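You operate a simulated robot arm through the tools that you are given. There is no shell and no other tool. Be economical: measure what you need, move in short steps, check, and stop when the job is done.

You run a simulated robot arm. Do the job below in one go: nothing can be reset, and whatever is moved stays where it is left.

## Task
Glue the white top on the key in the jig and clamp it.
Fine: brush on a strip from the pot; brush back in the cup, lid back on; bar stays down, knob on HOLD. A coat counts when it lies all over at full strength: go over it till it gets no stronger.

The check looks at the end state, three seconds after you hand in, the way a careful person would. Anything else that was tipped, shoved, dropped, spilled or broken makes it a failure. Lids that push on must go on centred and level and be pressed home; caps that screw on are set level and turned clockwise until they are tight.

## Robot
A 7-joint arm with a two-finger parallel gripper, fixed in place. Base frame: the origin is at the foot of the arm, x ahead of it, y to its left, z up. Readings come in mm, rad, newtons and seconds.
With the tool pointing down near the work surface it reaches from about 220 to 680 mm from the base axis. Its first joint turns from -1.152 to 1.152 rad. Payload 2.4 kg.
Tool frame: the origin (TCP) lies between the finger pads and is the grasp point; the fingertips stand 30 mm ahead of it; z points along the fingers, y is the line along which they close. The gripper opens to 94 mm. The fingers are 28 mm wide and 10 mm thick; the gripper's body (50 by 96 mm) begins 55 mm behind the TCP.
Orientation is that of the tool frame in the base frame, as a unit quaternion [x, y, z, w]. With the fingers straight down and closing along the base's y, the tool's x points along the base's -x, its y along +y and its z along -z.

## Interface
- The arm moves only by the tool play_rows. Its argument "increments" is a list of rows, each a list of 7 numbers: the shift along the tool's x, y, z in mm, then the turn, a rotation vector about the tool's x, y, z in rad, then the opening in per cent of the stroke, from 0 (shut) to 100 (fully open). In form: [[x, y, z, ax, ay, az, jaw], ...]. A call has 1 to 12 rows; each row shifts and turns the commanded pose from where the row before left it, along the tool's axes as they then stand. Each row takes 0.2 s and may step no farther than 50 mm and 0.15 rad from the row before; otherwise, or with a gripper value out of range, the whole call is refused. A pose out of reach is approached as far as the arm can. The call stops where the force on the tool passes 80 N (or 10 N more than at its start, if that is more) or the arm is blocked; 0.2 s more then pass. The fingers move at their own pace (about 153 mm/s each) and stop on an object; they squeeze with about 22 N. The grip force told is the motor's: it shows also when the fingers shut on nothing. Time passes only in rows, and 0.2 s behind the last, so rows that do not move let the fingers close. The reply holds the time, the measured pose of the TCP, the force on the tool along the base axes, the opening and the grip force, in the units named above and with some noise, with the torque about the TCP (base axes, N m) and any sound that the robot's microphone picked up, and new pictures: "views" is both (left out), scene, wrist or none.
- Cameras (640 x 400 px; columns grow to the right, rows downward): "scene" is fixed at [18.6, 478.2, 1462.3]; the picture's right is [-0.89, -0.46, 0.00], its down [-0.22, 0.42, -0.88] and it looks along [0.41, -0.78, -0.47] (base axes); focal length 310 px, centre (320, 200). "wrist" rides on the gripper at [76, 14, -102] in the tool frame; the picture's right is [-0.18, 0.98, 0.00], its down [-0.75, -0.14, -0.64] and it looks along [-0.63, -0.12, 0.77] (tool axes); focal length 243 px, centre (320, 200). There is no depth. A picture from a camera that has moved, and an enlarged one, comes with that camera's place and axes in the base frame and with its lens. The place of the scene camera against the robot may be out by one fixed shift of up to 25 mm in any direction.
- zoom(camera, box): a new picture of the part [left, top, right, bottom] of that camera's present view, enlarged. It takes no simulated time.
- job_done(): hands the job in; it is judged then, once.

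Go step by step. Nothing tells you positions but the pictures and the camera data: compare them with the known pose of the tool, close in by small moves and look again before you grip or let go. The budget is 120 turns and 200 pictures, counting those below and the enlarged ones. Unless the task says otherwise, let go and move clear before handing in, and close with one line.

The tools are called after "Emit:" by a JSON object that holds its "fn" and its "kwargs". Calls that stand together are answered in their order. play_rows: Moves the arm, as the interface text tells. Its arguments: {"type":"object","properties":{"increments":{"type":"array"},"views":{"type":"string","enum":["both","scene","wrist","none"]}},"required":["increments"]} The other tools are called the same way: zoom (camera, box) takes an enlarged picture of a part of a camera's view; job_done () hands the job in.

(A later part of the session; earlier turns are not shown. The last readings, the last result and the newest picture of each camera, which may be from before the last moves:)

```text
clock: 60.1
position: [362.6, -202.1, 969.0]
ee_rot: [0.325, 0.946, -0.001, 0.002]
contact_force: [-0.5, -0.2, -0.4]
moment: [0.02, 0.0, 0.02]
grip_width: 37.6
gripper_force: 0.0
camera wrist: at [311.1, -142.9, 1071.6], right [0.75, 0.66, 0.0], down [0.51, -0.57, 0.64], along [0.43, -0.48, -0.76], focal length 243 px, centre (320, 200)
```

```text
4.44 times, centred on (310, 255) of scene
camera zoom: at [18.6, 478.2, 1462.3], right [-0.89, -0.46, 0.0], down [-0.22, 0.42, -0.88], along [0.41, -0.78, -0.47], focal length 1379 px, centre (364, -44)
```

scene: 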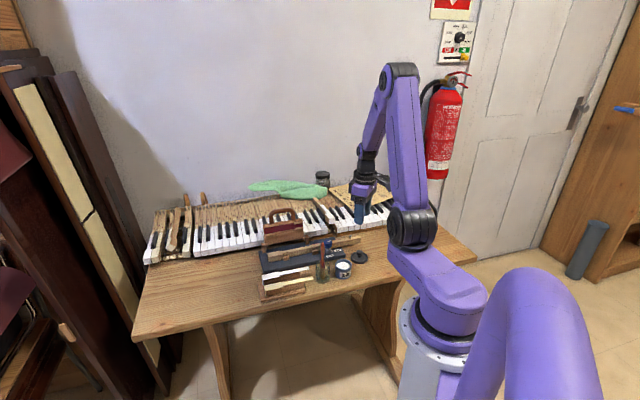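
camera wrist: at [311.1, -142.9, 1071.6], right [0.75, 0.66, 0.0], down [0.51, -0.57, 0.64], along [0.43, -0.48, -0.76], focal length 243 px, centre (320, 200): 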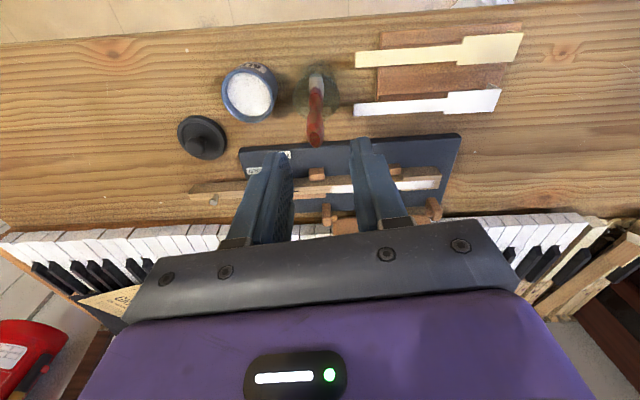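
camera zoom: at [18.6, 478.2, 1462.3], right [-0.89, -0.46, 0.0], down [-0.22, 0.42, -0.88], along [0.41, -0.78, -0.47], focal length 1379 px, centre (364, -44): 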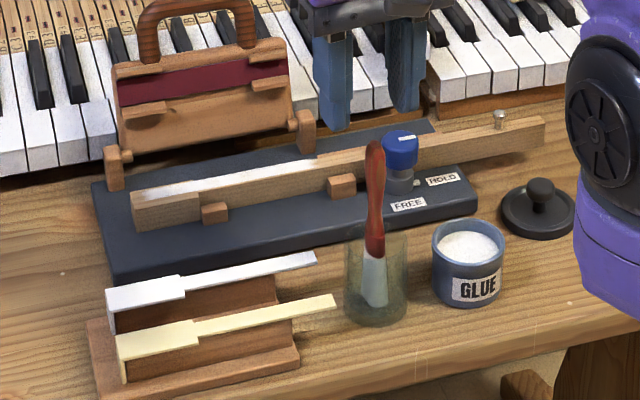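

The brush stands in the cup. Next is the white top; zooming on it.

Emit:
{"fn": "zoom", "kwargs": {"camera": "wrist", "box": [340, 15, 530, 130]}}

Emit:
{"fn": "zoom", "kwargs": {"camera": "scene", "box": [262, 260, 330, 302]}}

```text
3.37 times, centred on (435, 72) of wrist
camera zoom: at [311.1, -142.9, 1071.6], right [0.75, 0.66, 0.0], down [0.51, -0.57, 0.64], along [0.43, -0.48, -0.76], focal length 817 px, centre (-67, 630)
```

zoom: 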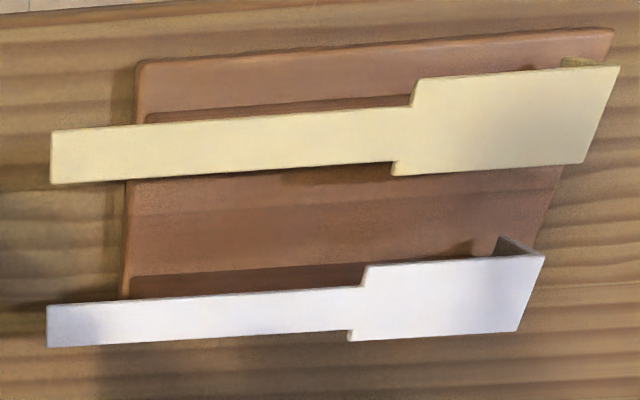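

```text
9.41 times, centred on (296, 281) of scene
camera zoom: at [18.6, 478.2, 1462.3], right [-0.89, -0.46, 0.0], down [-0.22, 0.42, -0.88], along [0.41, -0.78, -0.47], focal length 2920 px, centre (546, -562)
```

zoom: 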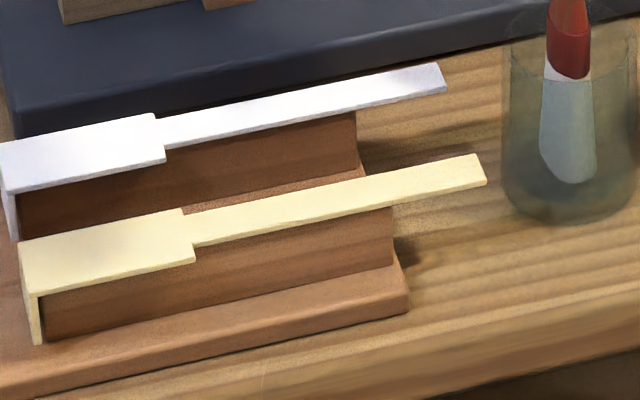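

White top: head centre is about (481,-103), top z≈818.6, axis about 45°. I'll turn the gripper about 83° so the fingers close across it.

Emit:
{"fn": "play_rows", "kwargs": {"increments": [[0, 0, 0, 0, 0, -0.1456, 40], [0, 0, 0, 0, 0, -0.1456, 40], [0, 0, 0, 0, 0, -0.1456, 40], [0, 0, 0, 0, 0, -0.1456, 40], [0, 0, 0, 0, 0, -0.1456, 40], [0, 0, 0, 0, 0, -0.1456, 40], [0, 0, 0, 0, 0, -0.1456, 40], [0, 0, 0, 0, 0, -0.1456, 40], [0, 0, 0, 0, 0, -0.1456, 40], [0, 0, 0, 0, 0, -0.1456, 40], [0, 0, 0, 0, 0, 0, 40]], "views": "none"}}

Emit:
{"fn": "play_rows", "kwargs": {"increments": [[-38.5, -3.5, 0, 0, 0, 0, 40], [-38.5, -3.5, 0, 0, 0, 0, 40], [-38.5, -3.5, 0, 0, 0, 0, 40], [-38.5, -3.5, 0, 0, 0, 0, 40], [0, 0, 25, 0, 0, 0, 40], [0, 0, 25, 0, 0, 0, 40], [0, 0, 0, 0, 0, 0, 40]], "views": "wrist"}}

Emit:
{"fn": "zoom", "kwargs": {"camera": "wrist", "box": [220, 60, 420, 220]}}

Emit:
{"fn": "zoom", "kwargs": {"camera": "scene", "box": [250, 210, 350, 300]}}

```text
clock: 62.5
position: [362.0, -204.0, 966.7]
ee_rot: [-0.388, 0.922, -0.001, 0.0]
contact_force: [0.6, 0.9, 0.8]
moment: [0.06, 0.02, -0.02]
grip_width: 37.5
gripper_force: 0.1
```

```text
clock: 64.1
position: [479.6, -104.8, 915.8]
ee_rot: [-0.386, 0.923, -0.002, 0.0]
contact_force: [-0.1, -0.5, 0.2]
moment: [0.0, 0.0, 0.03]
grip_width: 37.6
gripper_force: 0.0
camera wrist: at [415.0, -148.8, 1019.2], right [-0.57, 0.82, 0.0], down [0.63, 0.44, 0.64], along [0.53, 0.36, -0.77], focal length 243 px, centre (320, 200)
```

wrist: 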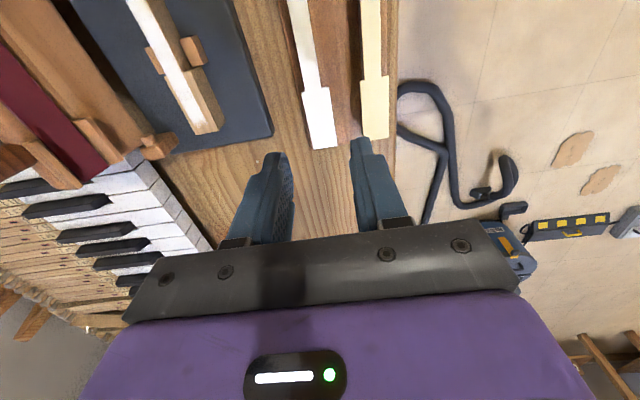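

```text
2.50 times, centred on (320, 140) of wrist
camera zoom: at [415.0, -148.8, 1019.2], right [-0.57, 0.82, 0.0], down [0.63, 0.44, 0.64], along [0.53, 0.36, -0.77], focal length 606 px, centre (320, 350)
```

zoom: 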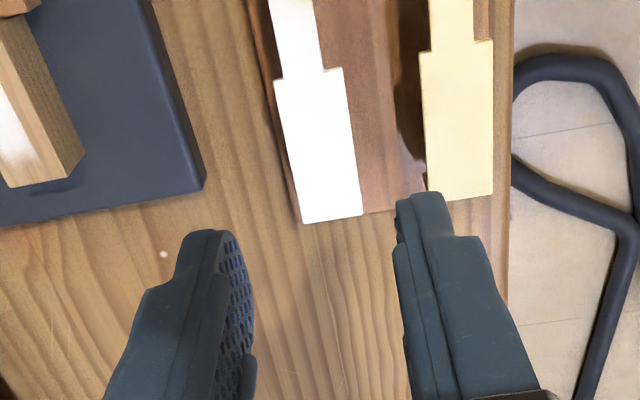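

```text
4.44 times, centred on (300, 255) of scene
camera zoom: at [18.6, 478.2, 1462.3], right [-0.89, -0.46, 0.0], down [-0.22, 0.42, -0.88], along [0.41, -0.78, -0.47], focal length 1379 px, centre (409, -44)
```

zoom: 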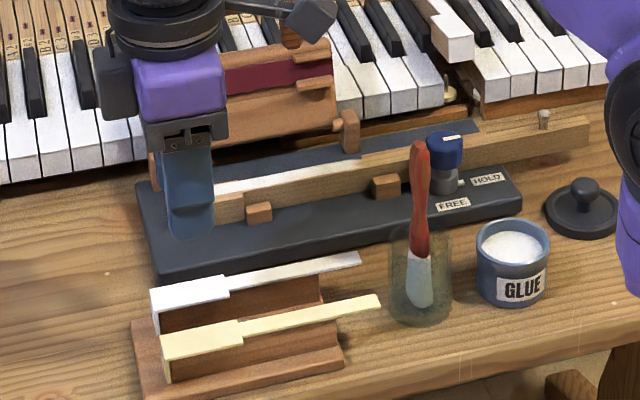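

The white top's head centre is confirmed at (481.4,-102.2). I'll fine-align and descend to just above it.

Emit:
{"fn": "play_rows", "kwargs": {"increments": [[-2.5, 0.7, 15, 0, 0, 0.014, 36], [0, 0, 20, 0, 0, 0, 36], [0, 0, 15, 0, 0, 0, 36], [0, 0, 0, 0, 0, 0, 36], [0, 0, 0, 0, 0, 0, 36]], "views": "none"}}

Emit:
{"fn": "zoom", "kwargs": {"camera": "wrist", "box": [220, 60, 420, 220]}}

Emit:
{"fn": "zoom", "kwargs": {"camera": "scene", "box": [260, 240, 330, 300]}}

```text
clock: 65.3
position: [482.2, -101.1, 866.0]
ee_rot: [-0.379, 0.925, -0.001, 0.0]
contact_force: [-0.4, -0.8, -0.1]
moment: [0.01, 0.02, 0.02]
grip_width: 33.8
gripper_force: 0.0
```

```text
2.50 times, centred on (320, 140) of wrist
camera zoom: at [417.0, -144.3, 969.1], right [-0.56, 0.83, 0.0], down [0.63, 0.43, 0.64], along [0.53, 0.36, -0.77], focal length 606 px, centre (320, 350)
```

zoom: 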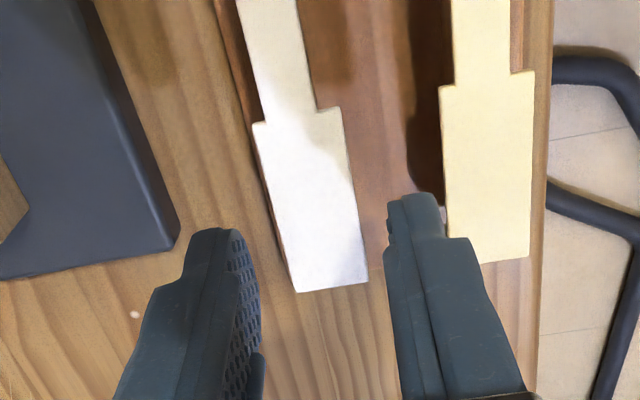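

```text
6.67 times, centred on (295, 270) of scene
camera zoom: at [18.6, 478.2, 1462.3], right [-0.89, -0.46, 0.0], down [-0.22, 0.42, -0.88], along [0.41, -0.78, -0.47], focal length 2068 px, centre (487, -267)
```

zoom: 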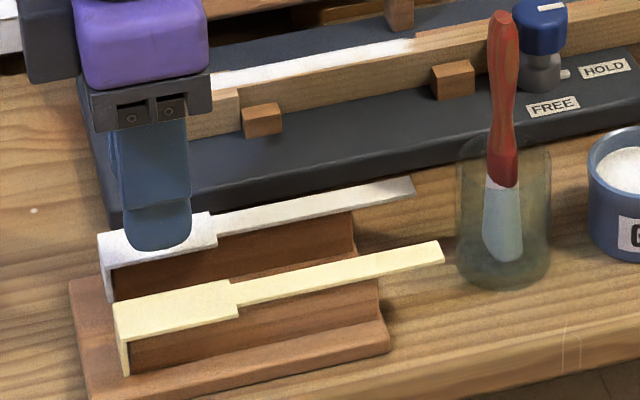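

Aligned. I'll descend so the fingertips straddle the plate edges.

Emit:
{"fn": "play_rows", "kwargs": {"increments": [[0, 0, 10, 0, 0, 0, 36], [0, 0, 9, 0, 0, 0, 36], [0, 0, 0, 0, 0, 0, 36]], "views": "none"}}

Emit:
{"fn": "zoom", "kwargs": {"camera": "wrist", "box": [260, 100, 380, 200]}}

Emit:
{"fn": "zoom", "kwargs": {"camera": "scene", "box": [260, 255, 310, 300]}}

```text
clock: 66.1
position: [481.0, -101.8, 848.4]
ee_rot: [-0.38, 0.925, -0.001, 0.001]
contact_force: [0.6, 0.5, 0.1]
moment: [0.0, -0.02, 0.02]
grip_width: 33.9
gripper_force: 0.1
```

```text
4.00 times, centred on (320, 150) of wrist
camera zoom: at [416.3, -144.2, 950.5], right [-0.56, 0.83, 0.0], down [0.63, 0.43, 0.64], along [0.53, 0.36, -0.77], focal length 970 px, centre (320, 400)
```

zoom: 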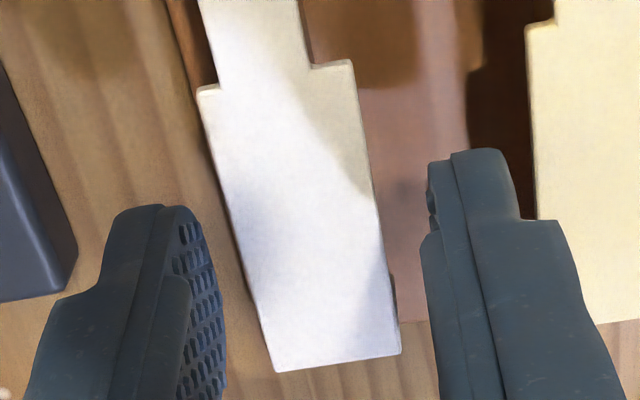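

```text
8.89 times, centred on (285, 278) of scene
camera zoom: at [18.6, 478.2, 1462.3], right [-0.89, -0.46, 0.0], down [-0.22, 0.42, -0.88], along [0.41, -0.78, -0.47], focal length 2757 px, centre (631, -489)
```

zoom: 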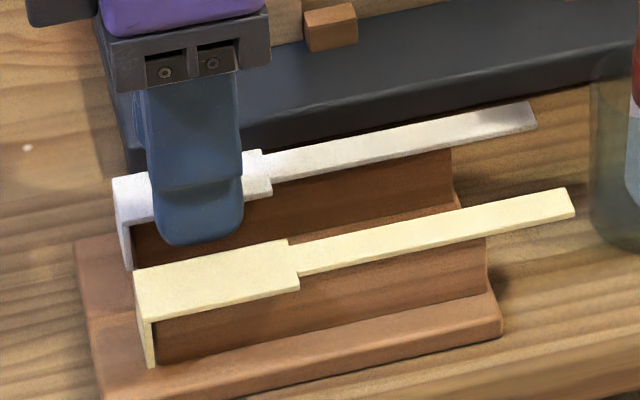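

The tips are a few millimetres below the plate's top surface. I'll lower 1 mm more and grip.

Emit:
{"fn": "play_rows", "kwargs": {"increments": [[0, 0, 1, 0, 0, 0, 36], [0, 0, 0, 0, 0, 0, 24], [0, 0, 0, 0, 0, 0, 10], [0, 0, 0, 0, 0, 0, 10], [0, 0, 0, 0, 0, 0, 10]], "views": "none"}}

Emit:
{"fn": "zoom", "kwargs": {"camera": "wrist", "box": [260, 100, 380, 200]}}

Emit:
{"fn": "zoom", "kwargs": {"camera": "scene", "box": [260, 255, 310, 300]}}

```text
clock: 67.3
position: [480.6, -102.5, 847.9]
ee_rot: [-0.379, 0.925, -0.001, 0.0]
contact_force: [0.2, 0.2, 0.6]
moment: [-0.03, 0.01, -0.02]
grip_width: 20.8
gripper_force: 22.1
```

```text
4.00 times, centred on (320, 150) of wrist
camera zoom: at [416.0, -144.5, 949.6], right [-0.56, 0.83, 0.0], down [0.63, 0.43, 0.64], along [0.53, 0.36, -0.77], focal length 970 px, centre (320, 400)
```

zoom: 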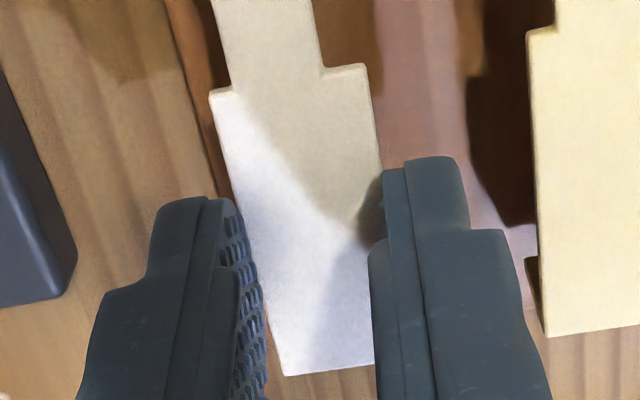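

```text
8.89 times, centred on (285, 278) of scene
camera zoom: at [18.6, 478.2, 1462.3], right [-0.89, -0.46, 0.0], down [-0.22, 0.42, -0.88], along [0.41, -0.78, -0.47], focal length 2757 px, centre (631, -489)
```

zoom: 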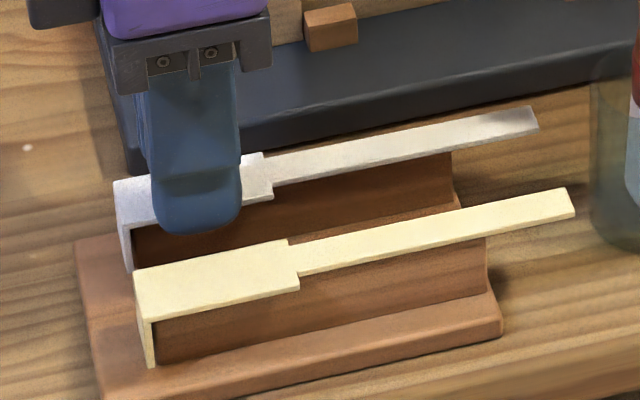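

Gripped at 20.8 mm. Lifting.

Emit:
{"fn": "play_rows", "kwargs": {"increments": [[0, 0, -5, 0, 0, 0, 5], [0, 0, -15, 0, 0, 0, 5], [0, 0, -25, 0, 0, 0, 5], [0, 0, -25, 0, 0, 0, 5], [0, 0, 0, 0, 0, 0, 5]], "views": "none"}}

Emit:
{"fn": "zoom", "kwargs": {"camera": "wrist", "box": [200, 40, 400, 200]}}

Emit:
{"fn": "zoom", "kwargs": {"camera": "scene", "box": [250, 225, 330, 300]}}

```text
clock: 68.5
position: [481.1, -102.1, 918.2]
ee_rot: [-0.38, 0.925, -0.002, 0.0]
contact_force: [-0.3, 0.3, 0.2]
moment: [-0.01, -0.03, 0.01]
grip_width: 20.7
gripper_force: 22.0
```

```text
2.50 times, centred on (300, 120) of wrist
camera zoom: at [416.7, -144.3, 1021.2], right [-0.56, 0.83, 0.0], down [0.63, 0.43, 0.64], along [0.53, 0.36, -0.77], focal length 606 px, centre (370, 400)
```

zoom: 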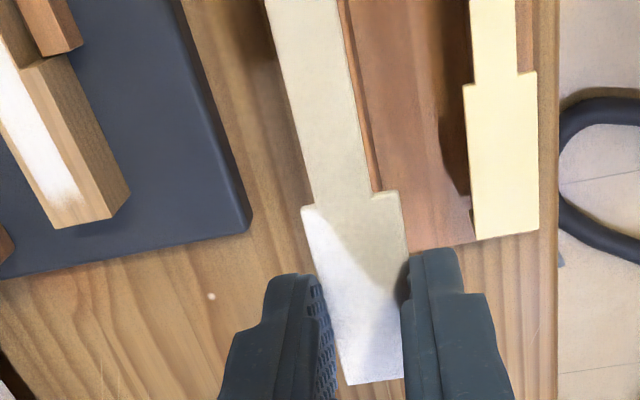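

```text
5.33 times, centred on (290, 262) of scene
camera zoom: at [18.6, 478.2, 1462.3], right [-0.89, -0.46, 0.0], down [-0.22, 0.42, -0.88], along [0.41, -0.78, -0.47], focal length 1654 px, centre (480, -133)
```

zoom: 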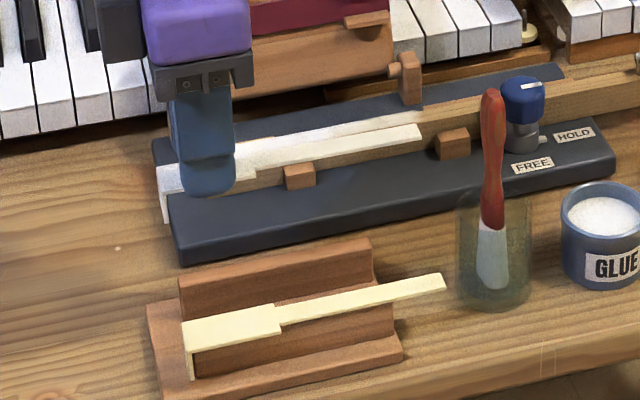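

The top is held level. I'll carry it over the key and stop about 40 mm above for comparison.

Emit:
{"fn": "play_rows", "kwargs": {"increments": [[9.5, -34, 0, 0, 0, 0, 5], [9.5, -34, 0, 0, 0, 0, 5], [9.5, -34, 0, 0, 0, 0, 5], [0, 0, 15, 0, 0, 0, 5], [0, 0, 15, 0, 0, 0, 5], [0, 0, 0, 0, 0, 0, 5]], "views": "wrist"}}

Emit:
{"fn": "zoom", "kwargs": {"camera": "wrist", "box": [200, 0, 400, 200]}}

Emit:
{"fn": "zoom", "kwargs": {"camera": "scene", "box": [250, 200, 330, 270]}}

```text
clock: 69.9
position: [531.7, -194.9, 888.0]
ee_rot: [-0.38, 0.925, -0.002, 0.001]
contact_force: [-0.9, -0.5, -0.6]
moment: [0.0, 0.03, 0.0]
grip_width: 20.7
gripper_force: 22.1
camera wrist: at [467.4, -236.3, 990.6], right [-0.56, 0.83, 0.0], down [0.63, 0.43, 0.64], along [0.53, 0.36, -0.77], focal length 243 px, centre (320, 200)
```

wrist: 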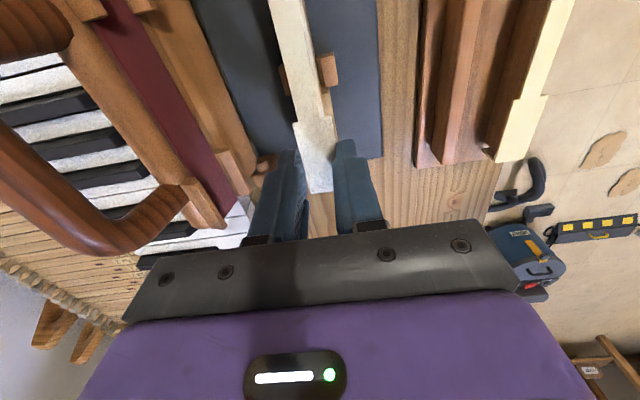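

```text
2.00 times, centred on (300, 100) of wrist
camera zoom: at [467.4, -236.3, 990.6], right [-0.56, 0.83, 0.0], down [0.63, 0.43, 0.64], along [0.53, 0.36, -0.77], focal length 485 px, centre (360, 400)
```

zoom: 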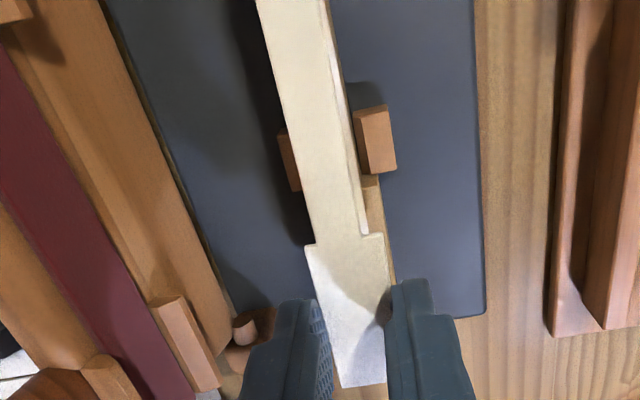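

```text
5.71 times, centred on (290, 235) of scene
camera zoom: at [18.6, 478.2, 1462.3], right [-0.89, -0.46, 0.0], down [-0.22, 0.42, -0.88], along [0.41, -0.78, -0.47], focal length 1773 px, centre (491, 0)
```

zoom: 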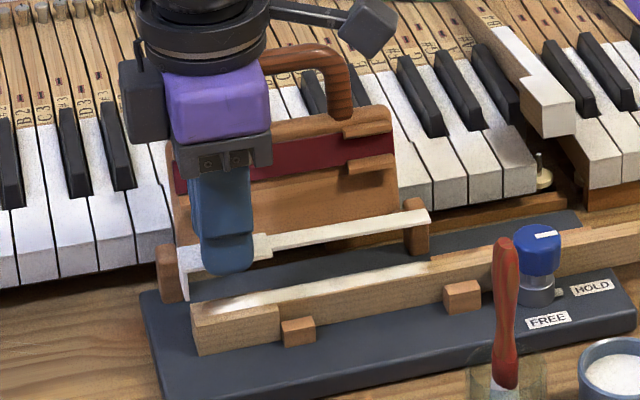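

Emit:
{"fn": "zoom", "kwargs": {"camera": "wrist", "box": [340, 60, 420, 150]}}

Emit:
{"fn": "zoom", "kwargs": {"camera": "wrist", "box": [260, 0, 380, 100]}}

```text
4.44 times, centred on (380, 105) of wrist
camera zoom: at [467.4, -236.3, 990.6], right [-0.56, 0.83, 0.0], down [0.63, 0.43, 0.64], along [0.53, 0.36, -0.77], focal length 1078 px, centre (53, 622)
```

zoom: 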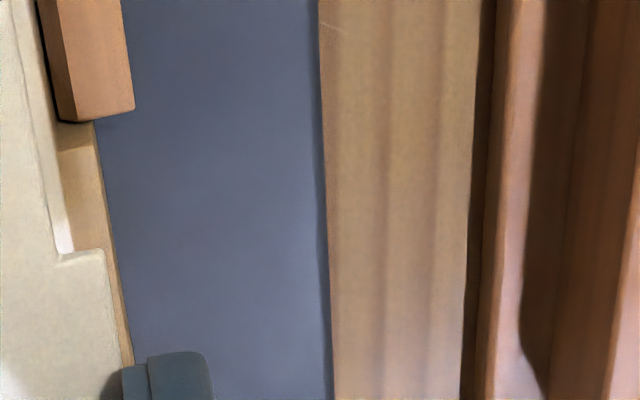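

```text
4.00 times, centred on (320, 50) of wrist
camera zoom: at [467.4, -236.3, 990.6], right [-0.56, 0.83, 0.0], down [0.63, 0.43, 0.64], along [0.53, 0.36, -0.77], focal length 970 px, centre (320, 800)
```

zoom: 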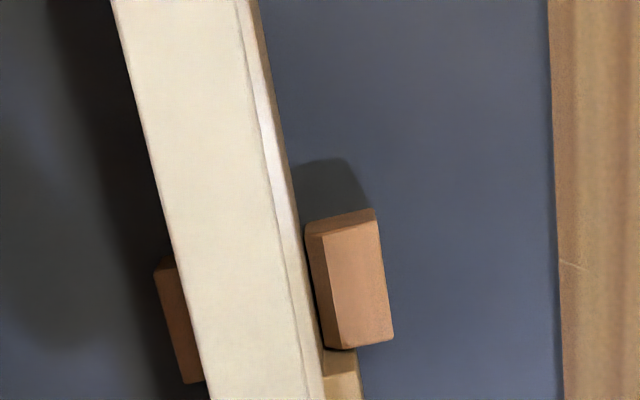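

I'll shift 3 mm toward the front and 2 mm to the near side, then descend to a height where the lip is still clear and compare shoulders.

Emit:
{"fn": "play_rows", "kwargs": {"increments": [[-3, 2, 10, 0, 0, 0, 5], [0, 0, 10, 0, 0, 0, 5], [0, 0, 8, 0, 0, 0, 5], [0, 0, 0, 0, 0, 0, 5]], "views": "none"}}

Emit:
{"fn": "zoom", "kwargs": {"camera": "wrist", "box": [260, 80, 380, 180]}}

Emit:
{"fn": "zoom", "kwargs": {"camera": "wrist", "box": [260, 0, 380, 100]}}

Emit:
{"fn": "zoom", "kwargs": {"camera": "scene", "box": [265, 225, 315, 265]}}

```text
clock: 70.9
position: [534.0, -191.9, 860.5]
ee_rot: [-0.38, 0.925, -0.001, 0.001]
contact_force: [0.8, 0.2, 0.5]
moment: [-0.01, 0.01, 0.0]
grip_width: 21.0
gripper_force: 21.4
```

```text
4.00 times, centred on (320, 130) of wrist
camera zoom: at [468.3, -233.7, 962.9], right [-0.56, 0.83, 0.0], down [0.63, 0.43, 0.64], along [0.53, 0.36, -0.77], focal length 970 px, centre (320, 480)
```

zoom: 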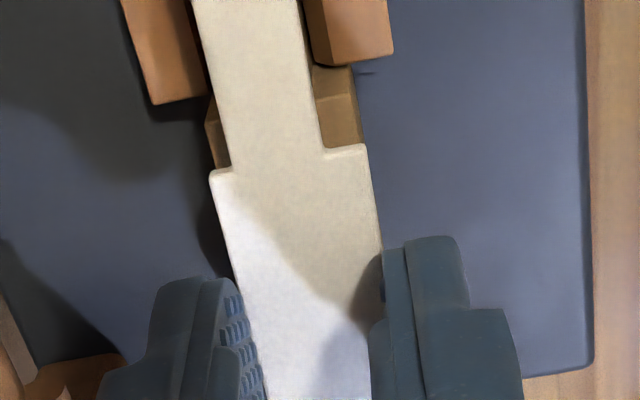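

```text
4.00 times, centred on (320, 50) of wrist
camera zoom: at [468.3, -233.7, 962.9], right [-0.56, 0.83, 0.0], down [0.63, 0.43, 0.64], along [0.53, 0.36, -0.77], focal length 970 px, centre (320, 800)
```

zoom: 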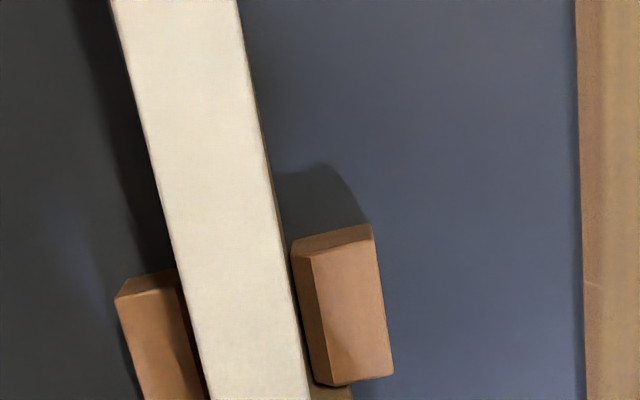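

```text
10.00 times, centred on (290, 245) of scene
camera zoom: at [18.6, 478.2, 1462.3], right [-0.89, -0.46, 0.0], down [-0.22, 0.42, -0.88], along [0.41, -0.78, -0.47], focal length 3102 px, centre (620, -250)
```

zoom: 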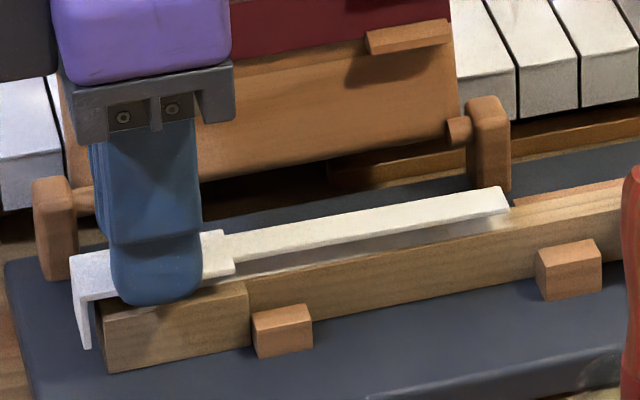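

Emit:
{"fn": "zoom", "kwargs": {"camera": "wrist", "box": [300, 80, 360, 130]}}

Emit:
{"fn": "zoom", "kwargs": {"camera": "scene", "box": [268, 242, 298, 264]}}

```text
8.00 times, centred on (330, 105) of wrist
camera zoom: at [468.3, -233.7, 962.9], right [-0.56, 0.83, 0.0], down [0.63, 0.43, 0.64], along [0.53, 0.36, -0.77], focal length 1941 px, centre (240, 960)
```

zoom: 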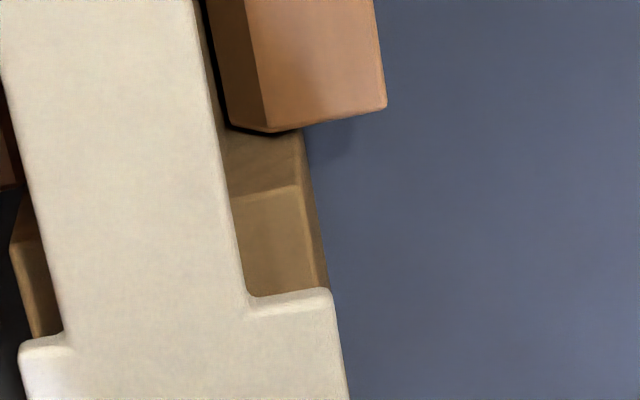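

```text
16.00 times, centred on (283, 253) of scene
camera zoom: at [18.6, 478.2, 1462.3], right [-0.89, -0.46, 0.0], down [-0.22, 0.42, -0.88], along [0.41, -0.78, -0.47], focal length 4963 px, centre (912, -648)
```

zoom: 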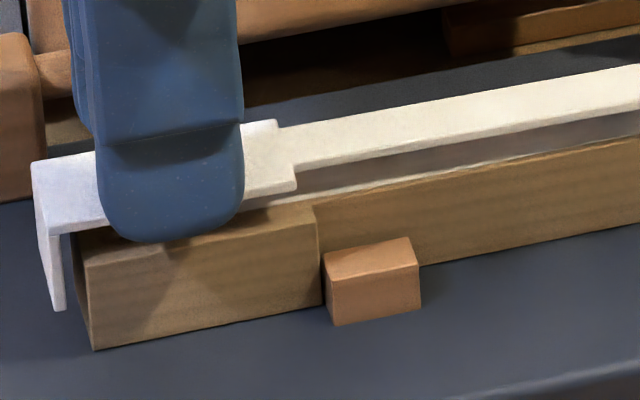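

Scene and wrist agree: the top is about 3.3 mm too far forward and only about 4 mm above the key, laterally nearly right. I'll correct by -3 mm and check.

Emit:
{"fn": "play_rows", "kwargs": {"increments": [[1.5, -0.4, 0, 0, 0, 0, 5], [1.5, 0, 0, 0, 0, 0, 5], [0, 0, 0, 0, 0, 0, 5]], "views": "none"}}

Emit:
{"fn": "zoom", "kwargs": {"camera": "wrist", "box": [300, 80, 360, 130]}}

Emit:
{"fn": "zoom", "kwargs": {"camera": "scene", "box": [268, 242, 298, 264]}}

```text
clock: 71.7
position: [531.4, -194.1, 859.8]
ee_rot: [-0.379, 0.925, -0.002, 0.0]
contact_force: [-0.2, 0.5, 0.1]
moment: [0.01, 0.01, 0.0]
grip_width: 20.6
gripper_force: 21.9
```

```text
8.00 times, centred on (330, 105) of wrist
camera zoom: at [466.8, -235.8, 963.1], right [-0.56, 0.83, 0.0], down [0.63, 0.43, 0.64], along [0.53, 0.36, -0.77], focal length 1941 px, centre (240, 960)
```

zoom: 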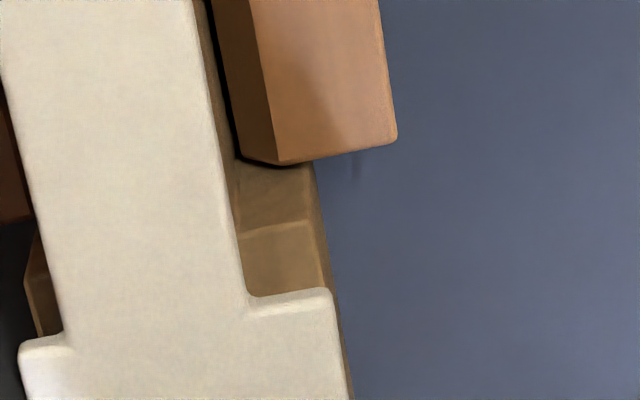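

```text
16.00 times, centred on (283, 253) of scene
camera zoom: at [18.6, 478.2, 1462.3], right [-0.89, -0.46, 0.0], down [-0.22, 0.42, -0.88], along [0.41, -0.78, -0.47], focal length 4963 px, centre (912, -648)
```

zoom: 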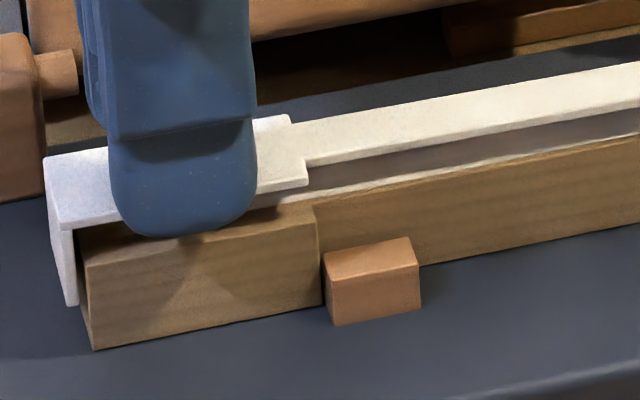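

Another 0.9 mm back, then I'll lower in small steps watching the force.

Emit:
{"fn": "play_rows", "kwargs": {"increments": [[0.9, 0, 0, 0, 0, 0, 5], [0, 0, 1.5, 0, 0, 0, 5], [0, 0, 1.5, 0, 0, 0, 5]], "views": "none"}}

Emit:
{"fn": "zoom", "kwargs": {"camera": "wrist", "box": [300, 80, 360, 130]}}

Emit:
{"fn": "zoom", "kwargs": {"camera": "scene", "box": [268, 242, 298, 264]}}

```text
clock: 72.5
position: [529.2, -194.3, 857.1]
ee_rot: [-0.379, 0.925, -0.001, 0.001]
contact_force: [-0.6, 0.0, -0.5]
moment: [0.0, 0.02, -0.03]
grip_width: 20.9
gripper_force: 22.1
```

```text
8.00 times, centred on (330, 105) of wrist
camera zoom: at [465.9, -236.6, 960.7], right [-0.56, 0.83, 0.0], down [0.63, 0.43, 0.64], along [0.53, 0.36, -0.77], focal length 1941 px, centre (240, 960)
```

zoom: 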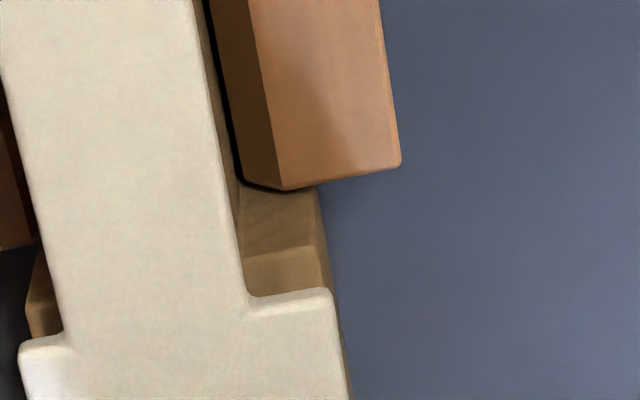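

```text
16.00 times, centred on (283, 253) of scene
camera zoom: at [18.6, 478.2, 1462.3], right [-0.89, -0.46, 0.0], down [-0.22, 0.42, -0.88], along [0.41, -0.78, -0.47], focal length 4963 px, centre (912, -648)
```

zoom: 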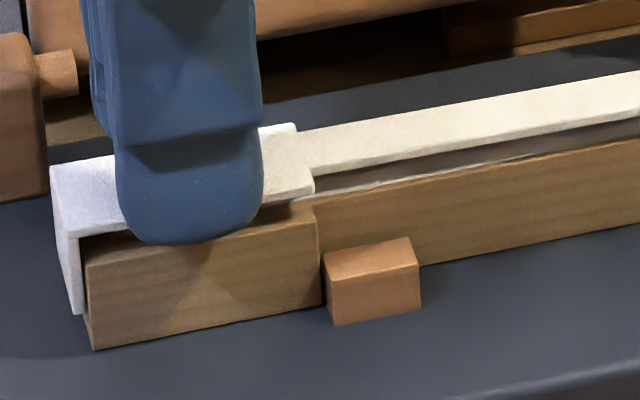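

Alignment looks right, with the shoulder flush and a lip gap of about 1 mm. I'll lower the last 2–3 mm carefully.

Emit:
{"fn": "play_rows", "kwargs": {"increments": [[0, 0, 1, 0, 0, 0, 5], [0, 0, 0.5, 0, 0, 0, 5]], "views": "none"}}

Emit:
{"fn": "play_rows", "kwargs": {"increments": [[0, 0, 0.7, 0, 0, 0, 5], [0, 0, 0, 0, 0, 0, 5]], "views": "none"}}

Emit:
{"fn": "zoom", "kwargs": {"camera": "scene", "box": [268, 236, 308, 264]}}

```text
clock: 73.1
position: [530.5, -194.4, 855.5]
ee_rot: [-0.379, 0.925, -0.002, 0.001]
contact_force: [-0.3, 0.4, -0.2]
moment: [-0.01, 0.04, -0.02]
grip_width: 21.2
gripper_force: 21.6
```

```text
clock: 73.7
position: [530.4, -194.9, 854.8]
ee_rot: [-0.379, 0.925, -0.002, 0.001]
contact_force: [0.3, 0.4, -0.4]
moment: [-0.02, -0.02, -0.01]
grip_width: 20.8
gripper_force: 21.4
```

```text
14.29 times, centred on (288, 250) of scene
camera zoom: at [18.6, 478.2, 1462.3], right [-0.89, -0.46, 0.0], down [-0.22, 0.42, -0.88], along [0.41, -0.78, -0.47], focal length 4431 px, centre (777, -514)
```

zoom: 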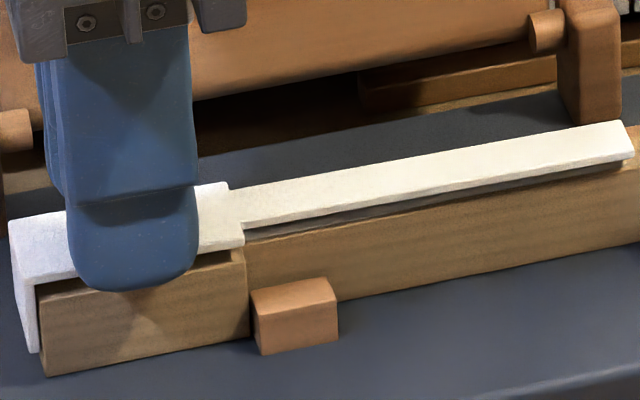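

Emit:
{"fn": "play_rows", "kwargs": {"increments": [[0, 0, 0.7, 0, 0, 0, 5], [0, 0, 0, 0, 0, 0, 5]], "views": "none"}}

Emit:
{"fn": "play_rows", "kwargs": {"increments": [[0, 0, 0.7, 0, 0, 0, 5], [0, 0, 0, 0, 0, 0, 5]], "views": "none"}}

Emit:
{"fn": "zoom", "kwargs": {"camera": "scene", "box": [268, 236, 308, 264]}}

Emit:
{"fn": "zoom", "kwargs": {"camera": "wrist", "box": [270, 0, 370, 130]}}

```text
clock: 74.3
position: [530.1, -193.9, 855.4]
ee_rot: [-0.38, 0.925, -0.002, 0.001]
contact_force: [-0.2, 0.6, 0.2]
moment: [-0.01, 0.0, -0.02]
grip_width: 20.7
gripper_force: 22.2
```

```text
clock: 74.9
position: [529.8, -194.1, 854.1]
ee_rot: [-0.38, 0.925, -0.002, 0.001]
contact_force: [0.0, 0.6, 0.4]
moment: [-0.01, -0.03, 0.03]
grip_width: 20.6
gripper_force: 22.0
```

```text
14.29 times, centred on (288, 250) of scene
camera zoom: at [18.6, 478.2, 1462.3], right [-0.89, -0.46, 0.0], down [-0.22, 0.42, -0.88], along [0.41, -0.78, -0.47], focal length 4431 px, centre (777, -514)
```

zoom: 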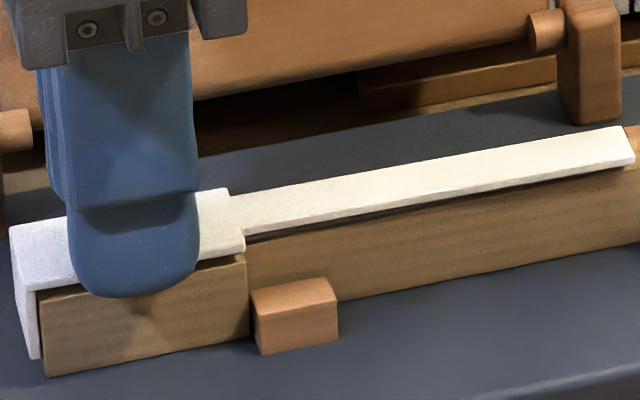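

```text
3.08 times, centred on (320, 65) of wrist
camera zoom: at [465.7, -236.4, 956.9], right [-0.56, 0.83, 0.0], down [0.63, 0.43, 0.64], along [0.53, 0.36, -0.77], focal length 746 px, centre (320, 615)
```

zoom: 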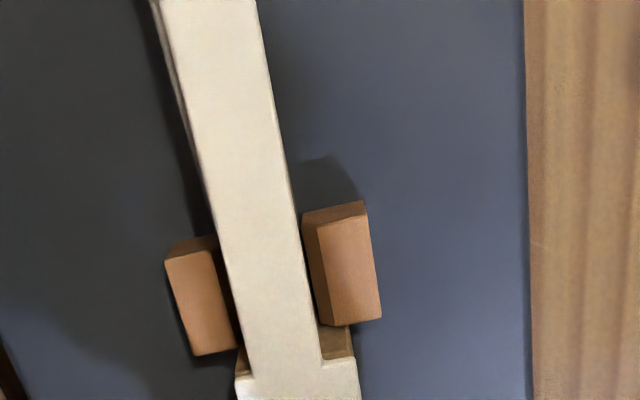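

There is a gap of about 1 mm and a slight yaw error at the tail end. I'll correct the yaw by 0.007 rad and lower on to contact.

Emit:
{"fn": "play_rows", "kwargs": {"increments": [[0, 0, 0.4, 0, 0, -0.007, 5], [0, 0, 0.6, 0, 0, 0, 5]], "views": "none"}}

Emit:
{"fn": "play_rows", "kwargs": {"increments": [[0, 0, 0.7, 0, 0, 0, 5], [0, 0, 0, 0, 0, 0, 5]], "views": "none"}}

Emit:
{"fn": "zoom", "kwargs": {"camera": "scene", "box": [268, 236, 308, 264]}}

Emit:
{"fn": "zoom", "kwargs": {"camera": "wrist", "box": [270, 0, 370, 130]}}

```text
clock: 75.5
position: [530.8, -194.3, 852.0]
ee_rot: [-0.383, 0.924, -0.001, 0.001]
contact_force: [0.8, 0.4, -0.2]
moment: [0.01, -0.03, 0.0]
grip_width: 21.0
gripper_force: 22.5
```

```text
clock: 76.1
position: [529.4, -195.0, 852.0]
ee_rot: [-0.382, 0.924, -0.002, 0.001]
contact_force: [-0.1, -0.2, -0.7]
moment: [-0.02, 0.02, 0.01]
grip_width: 21.0
gripper_force: 22.2
```

```text
14.29 times, centred on (288, 250) of scene
camera zoom: at [18.6, 478.2, 1462.3], right [-0.89, -0.46, 0.0], down [-0.22, 0.42, -0.88], along [0.41, -0.78, -0.47], focal length 4431 px, centre (777, -514)
```

zoom: 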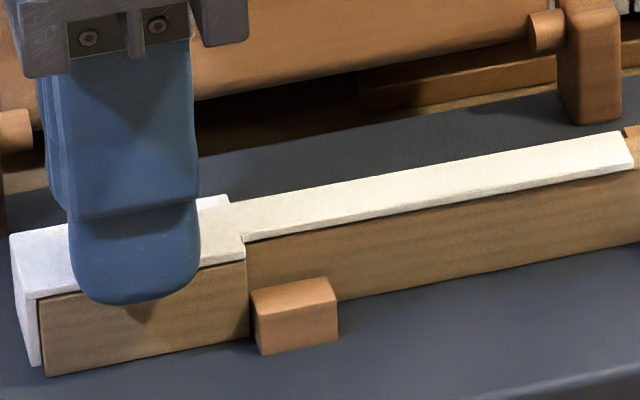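

```text
3.08 times, centred on (320, 65) of wrist
camera zoom: at [466.4, -237.3, 954.5], right [-0.57, 0.82, 0.0], down [0.63, 0.44, 0.64], along [0.53, 0.36, -0.77], focal length 746 px, centre (320, 615)
```

zoom: 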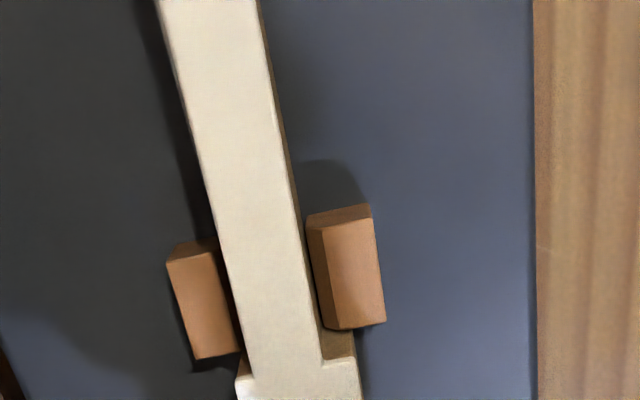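

It looks almost flush. I'll apply a tiny yaw back and lower until contact.

Emit:
{"fn": "play_rows", "kwargs": {"increments": [[0, 0, 0.5, 0, 0, 0.003, 5], [0, 0, 0.5, 0, 0, 0, 5]], "views": "none"}}

Emit:
{"fn": "zoom", "kwargs": {"camera": "scene", "box": [268, 236, 308, 264]}}

```text
clock: 76.7
position: [530.6, -195.9, 851.4]
ee_rot: [-0.382, 0.924, -0.001, 0.0]
contact_force: [1.4, 1.1, 3.3]
moment: [-0.06, 0.12, -0.04]
grip_width: 20.6
gripper_force: 21.9
```

```text
14.29 times, centred on (288, 250) of scene
camera zoom: at [18.5, 478.3, 1462.3], right [-0.89, -0.46, 0.0], down [-0.22, 0.42, -0.88], along [0.41, -0.78, -0.47], focal length 4431 px, centre (777, -514)
```

zoom: 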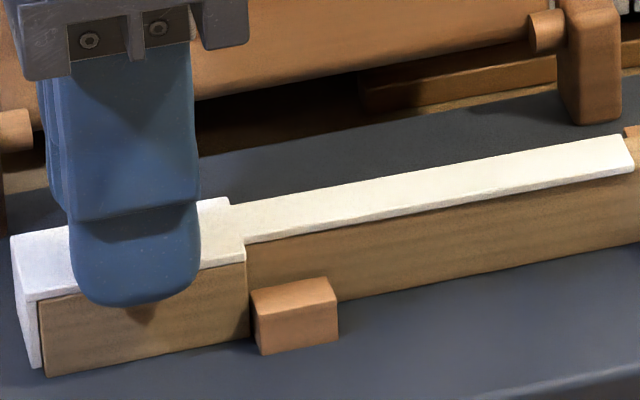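

The top is seated flush. I'll release and rise.

Emit:
{"fn": "play_rows", "kwargs": {"increments": [[0, 0, 0, 0, 0, 0, 30], [0, 0, 0, 0, 0, 0, 34], [0, 0, -10, 0, 0, 0, 34], [0, 0, -30, 0, 0, 0, 34], [0, 0, -40, 0, 0, 0, 34], [0, 0, 0, 0, 0, 0, 34]], "views": "wrist"}}

Emit:
{"fn": "zoom", "kwargs": {"camera": "wrist", "box": [230, 0, 390, 180]}}

Emit:
{"fn": "zoom", "kwargs": {"camera": "scene", "box": [268, 236, 308, 264]}}

```text
clock: 78.1
position: [530.5, -195.0, 931.9]
ee_rot: [-0.382, 0.924, -0.002, 0.001]
contact_force: [0.5, -0.1, 0.6]
moment: [0.03, 0.03, -0.04]
grip_width: 31.9
gripper_force: 0.1
camera wrist: at [466.0, -237.0, 1035.4], right [-0.56, 0.83, 0.0], down [0.63, 0.43, 0.64], along [0.53, 0.36, -0.77], focal length 243 px, centre (320, 200)
```

wrist: 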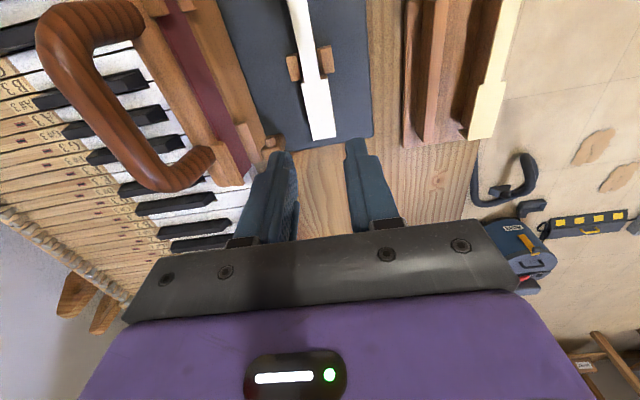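

```text
2.22 times, centred on (310, 90) of wrist
camera zoom: at [466.0, -237.0, 1035.4], right [-0.56, 0.83, 0.0], down [0.63, 0.43, 0.64], along [0.53, 0.36, -0.77], focal length 539 px, centre (342, 444)
```

zoom: 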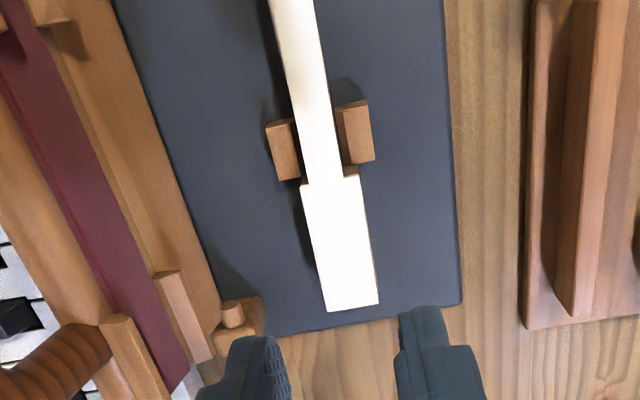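

```text
14.29 times, centred on (288, 250) of scene
camera zoom: at [18.6, 478.2, 1462.3], right [-0.89, -0.46, 0.0], down [-0.22, 0.42, -0.88], along [0.41, -0.78, -0.47], focal length 4431 px, centre (777, -514)
```

zoom: 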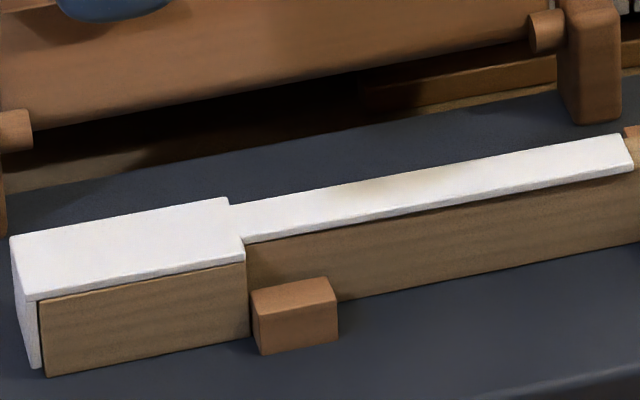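

The top sits perfectly. Next is the clamp bar: its handle crossbar is at about n=+102 mm from the key, z≈910, with the hinge at n≈51, z≈815. I'll go above the crossbar to look.

Emit:
{"fn": "play_rows", "kwargs": {"increments": [[0, 0, -30, 0, 0, 0, 40], [0, 0, -25, 0, 0, 0, 40], [11.4, -34.2, 0, 0, 0, 0, 40], [11.4, -34.2, 0, 0, 0, 0, 40], [11.4, -34.2, 0, 0, 0, 0, 40], [0, 0, 0, 0, 0, 0, 40]], "views": "wrist"}}

Emit:
{"fn": "zoom", "kwargs": {"camera": "scene", "box": [240, 170, 340, 270]}}

```text
clock: 79.5
position: [579.7, -291.8, 989.0]
ee_rot: [-0.382, 0.924, -0.001, 0.0]
contact_force: [0.2, 1.1, 0.5]
moment: [0.01, 0.02, 0.02]
grip_width: 37.4
gripper_force: 0.0
camera wrist: at [514.5, -334.0, 1092.0], right [-0.56, 0.83, 0.0], down [0.63, 0.43, 0.64], along [0.53, 0.36, -0.77], focal length 243 px, centre (320, 200)
```

wrist: 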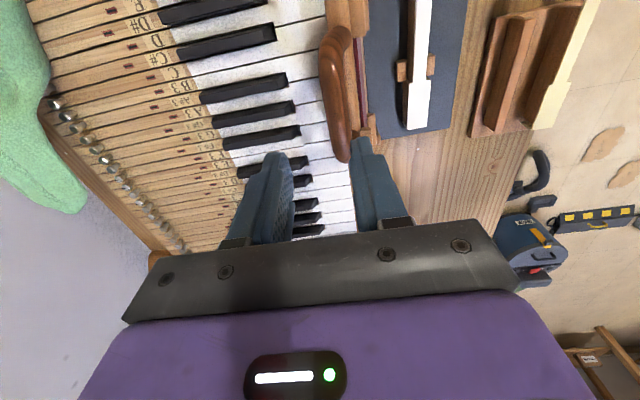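

```text
4.00 times, centred on (290, 220) of scene
camera zoom: at [18.6, 478.2, 1462.3], right [-0.89, -0.46, 0.0], down [-0.22, 0.42, -0.88], along [0.41, -0.78, -0.47], focal length 1241 px, centre (440, 120)
```

zoom: 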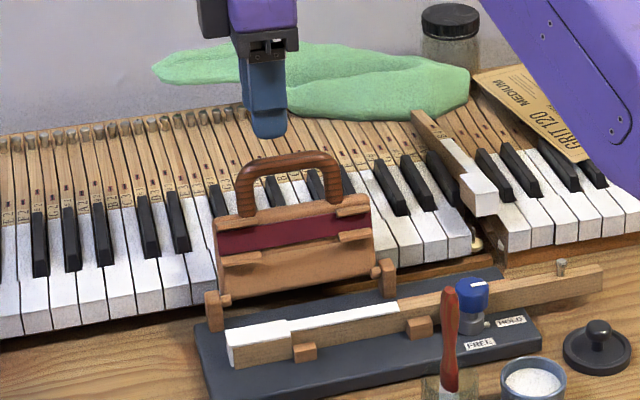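

The crossbar is about 10 mm to the near side of the TCP (n≈92, z≈916). I'll shift and descend to just above it.

Emit:
{"fn": "play_rows", "kwargs": {"increments": [[0, 10, 0, 0, 0, 0, 40], [0, 0, 15, 0, 0, 0, 40], [0, 0, 12, 0, 0, 0, 40], [0, 0, 0, 0, 0, 0, 40]], "views": "wrist"}}

Emit:
{"fn": "zoom", "kwargs": {"camera": "scene", "box": [250, 170, 330, 250]}}

```text
clock: 80.5
position: [570.7, -283.9, 961.6]
ee_rot: [-0.381, 0.924, -0.001, 0.001]
contact_force: [0.5, 0.0, 0.2]
moment: [0.02, 0.01, -0.03]
grip_width: 37.6
gripper_force: 0.0
camera wrist: at [507.1, -326.7, 1063.6], right [-0.56, 0.83, 0.0], down [0.63, 0.43, 0.64], along [0.53, 0.36, -0.77], focal length 243 px, centre (320, 200)
```

wrist: 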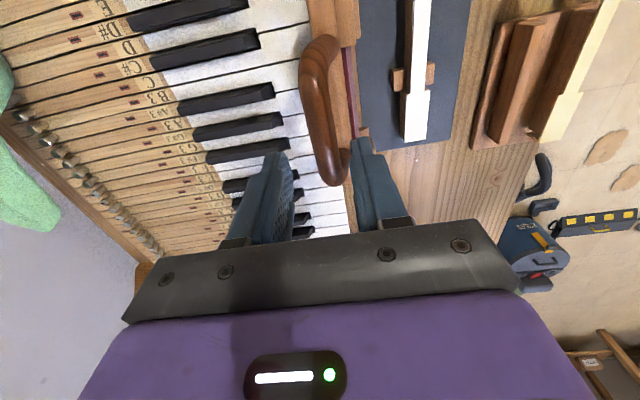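

```text
5.00 times, centred on (290, 210) of scene
camera zoom: at [18.6, 478.2, 1462.3], right [-0.89, -0.46, 0.0], down [-0.22, 0.42, -0.88], along [0.41, -0.78, -0.47], focal length 1551 px, centre (470, 150)
```

zoom: 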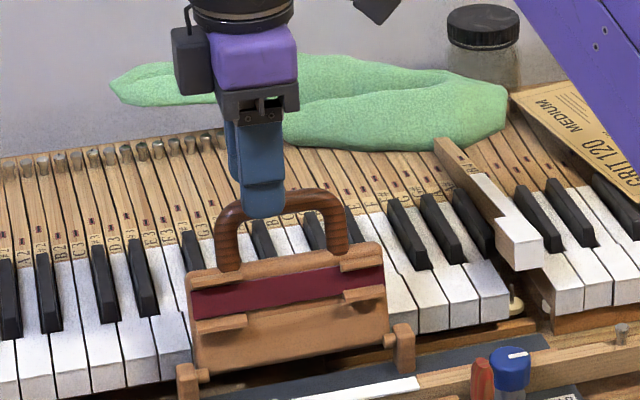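

The crossbar is centred between the fingers. I'll shift 6 mm toward the arch middle, descend 24 mm, and look.

Emit:
{"fn": "play_rows", "kwargs": {"increments": [[6, 0, 8, 0, 0, 0, 40], [0, 0, 10, 0, 0, 0, 40], [0, 0, 6, 0, 0, 0, 40], [0, 0, 0, 0, 0, 0, 40]], "views": "wrist"}}

Emit:
{"fn": "zoom", "kwargs": {"camera": "scene", "box": [250, 180, 330, 250]}}

```text
clock: 81.5
position: [566.8, -288.4, 934.2]
ee_rot: [-0.382, 0.924, -0.001, 0.001]
contact_force: [0.1, 0.0, 0.5]
moment: [-0.01, 0.04, -0.02]
grip_width: 37.7
gripper_force: 0.1
camera wrist: at [502.3, -330.8, 1037.7], right [-0.56, 0.83, 0.0], down [0.63, 0.43, 0.64], along [0.53, 0.36, -0.77], focal length 243 px, centre (320, 200)
```

wrist: 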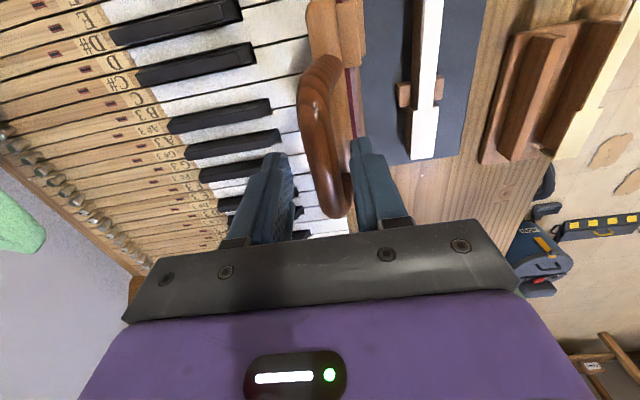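

```text
5.71 times, centred on (290, 215) of scene
camera zoom: at [18.6, 478.2, 1462.3], right [-0.89, -0.46, 0.0], down [-0.22, 0.42, -0.88], along [0.41, -0.78, -0.47], focal length 1773 px, centre (491, 114)
```

zoom: 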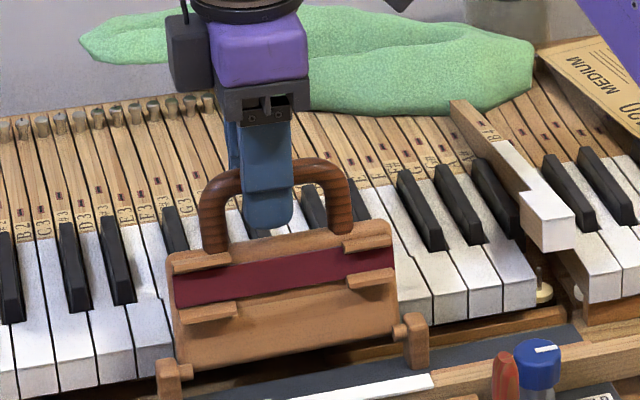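

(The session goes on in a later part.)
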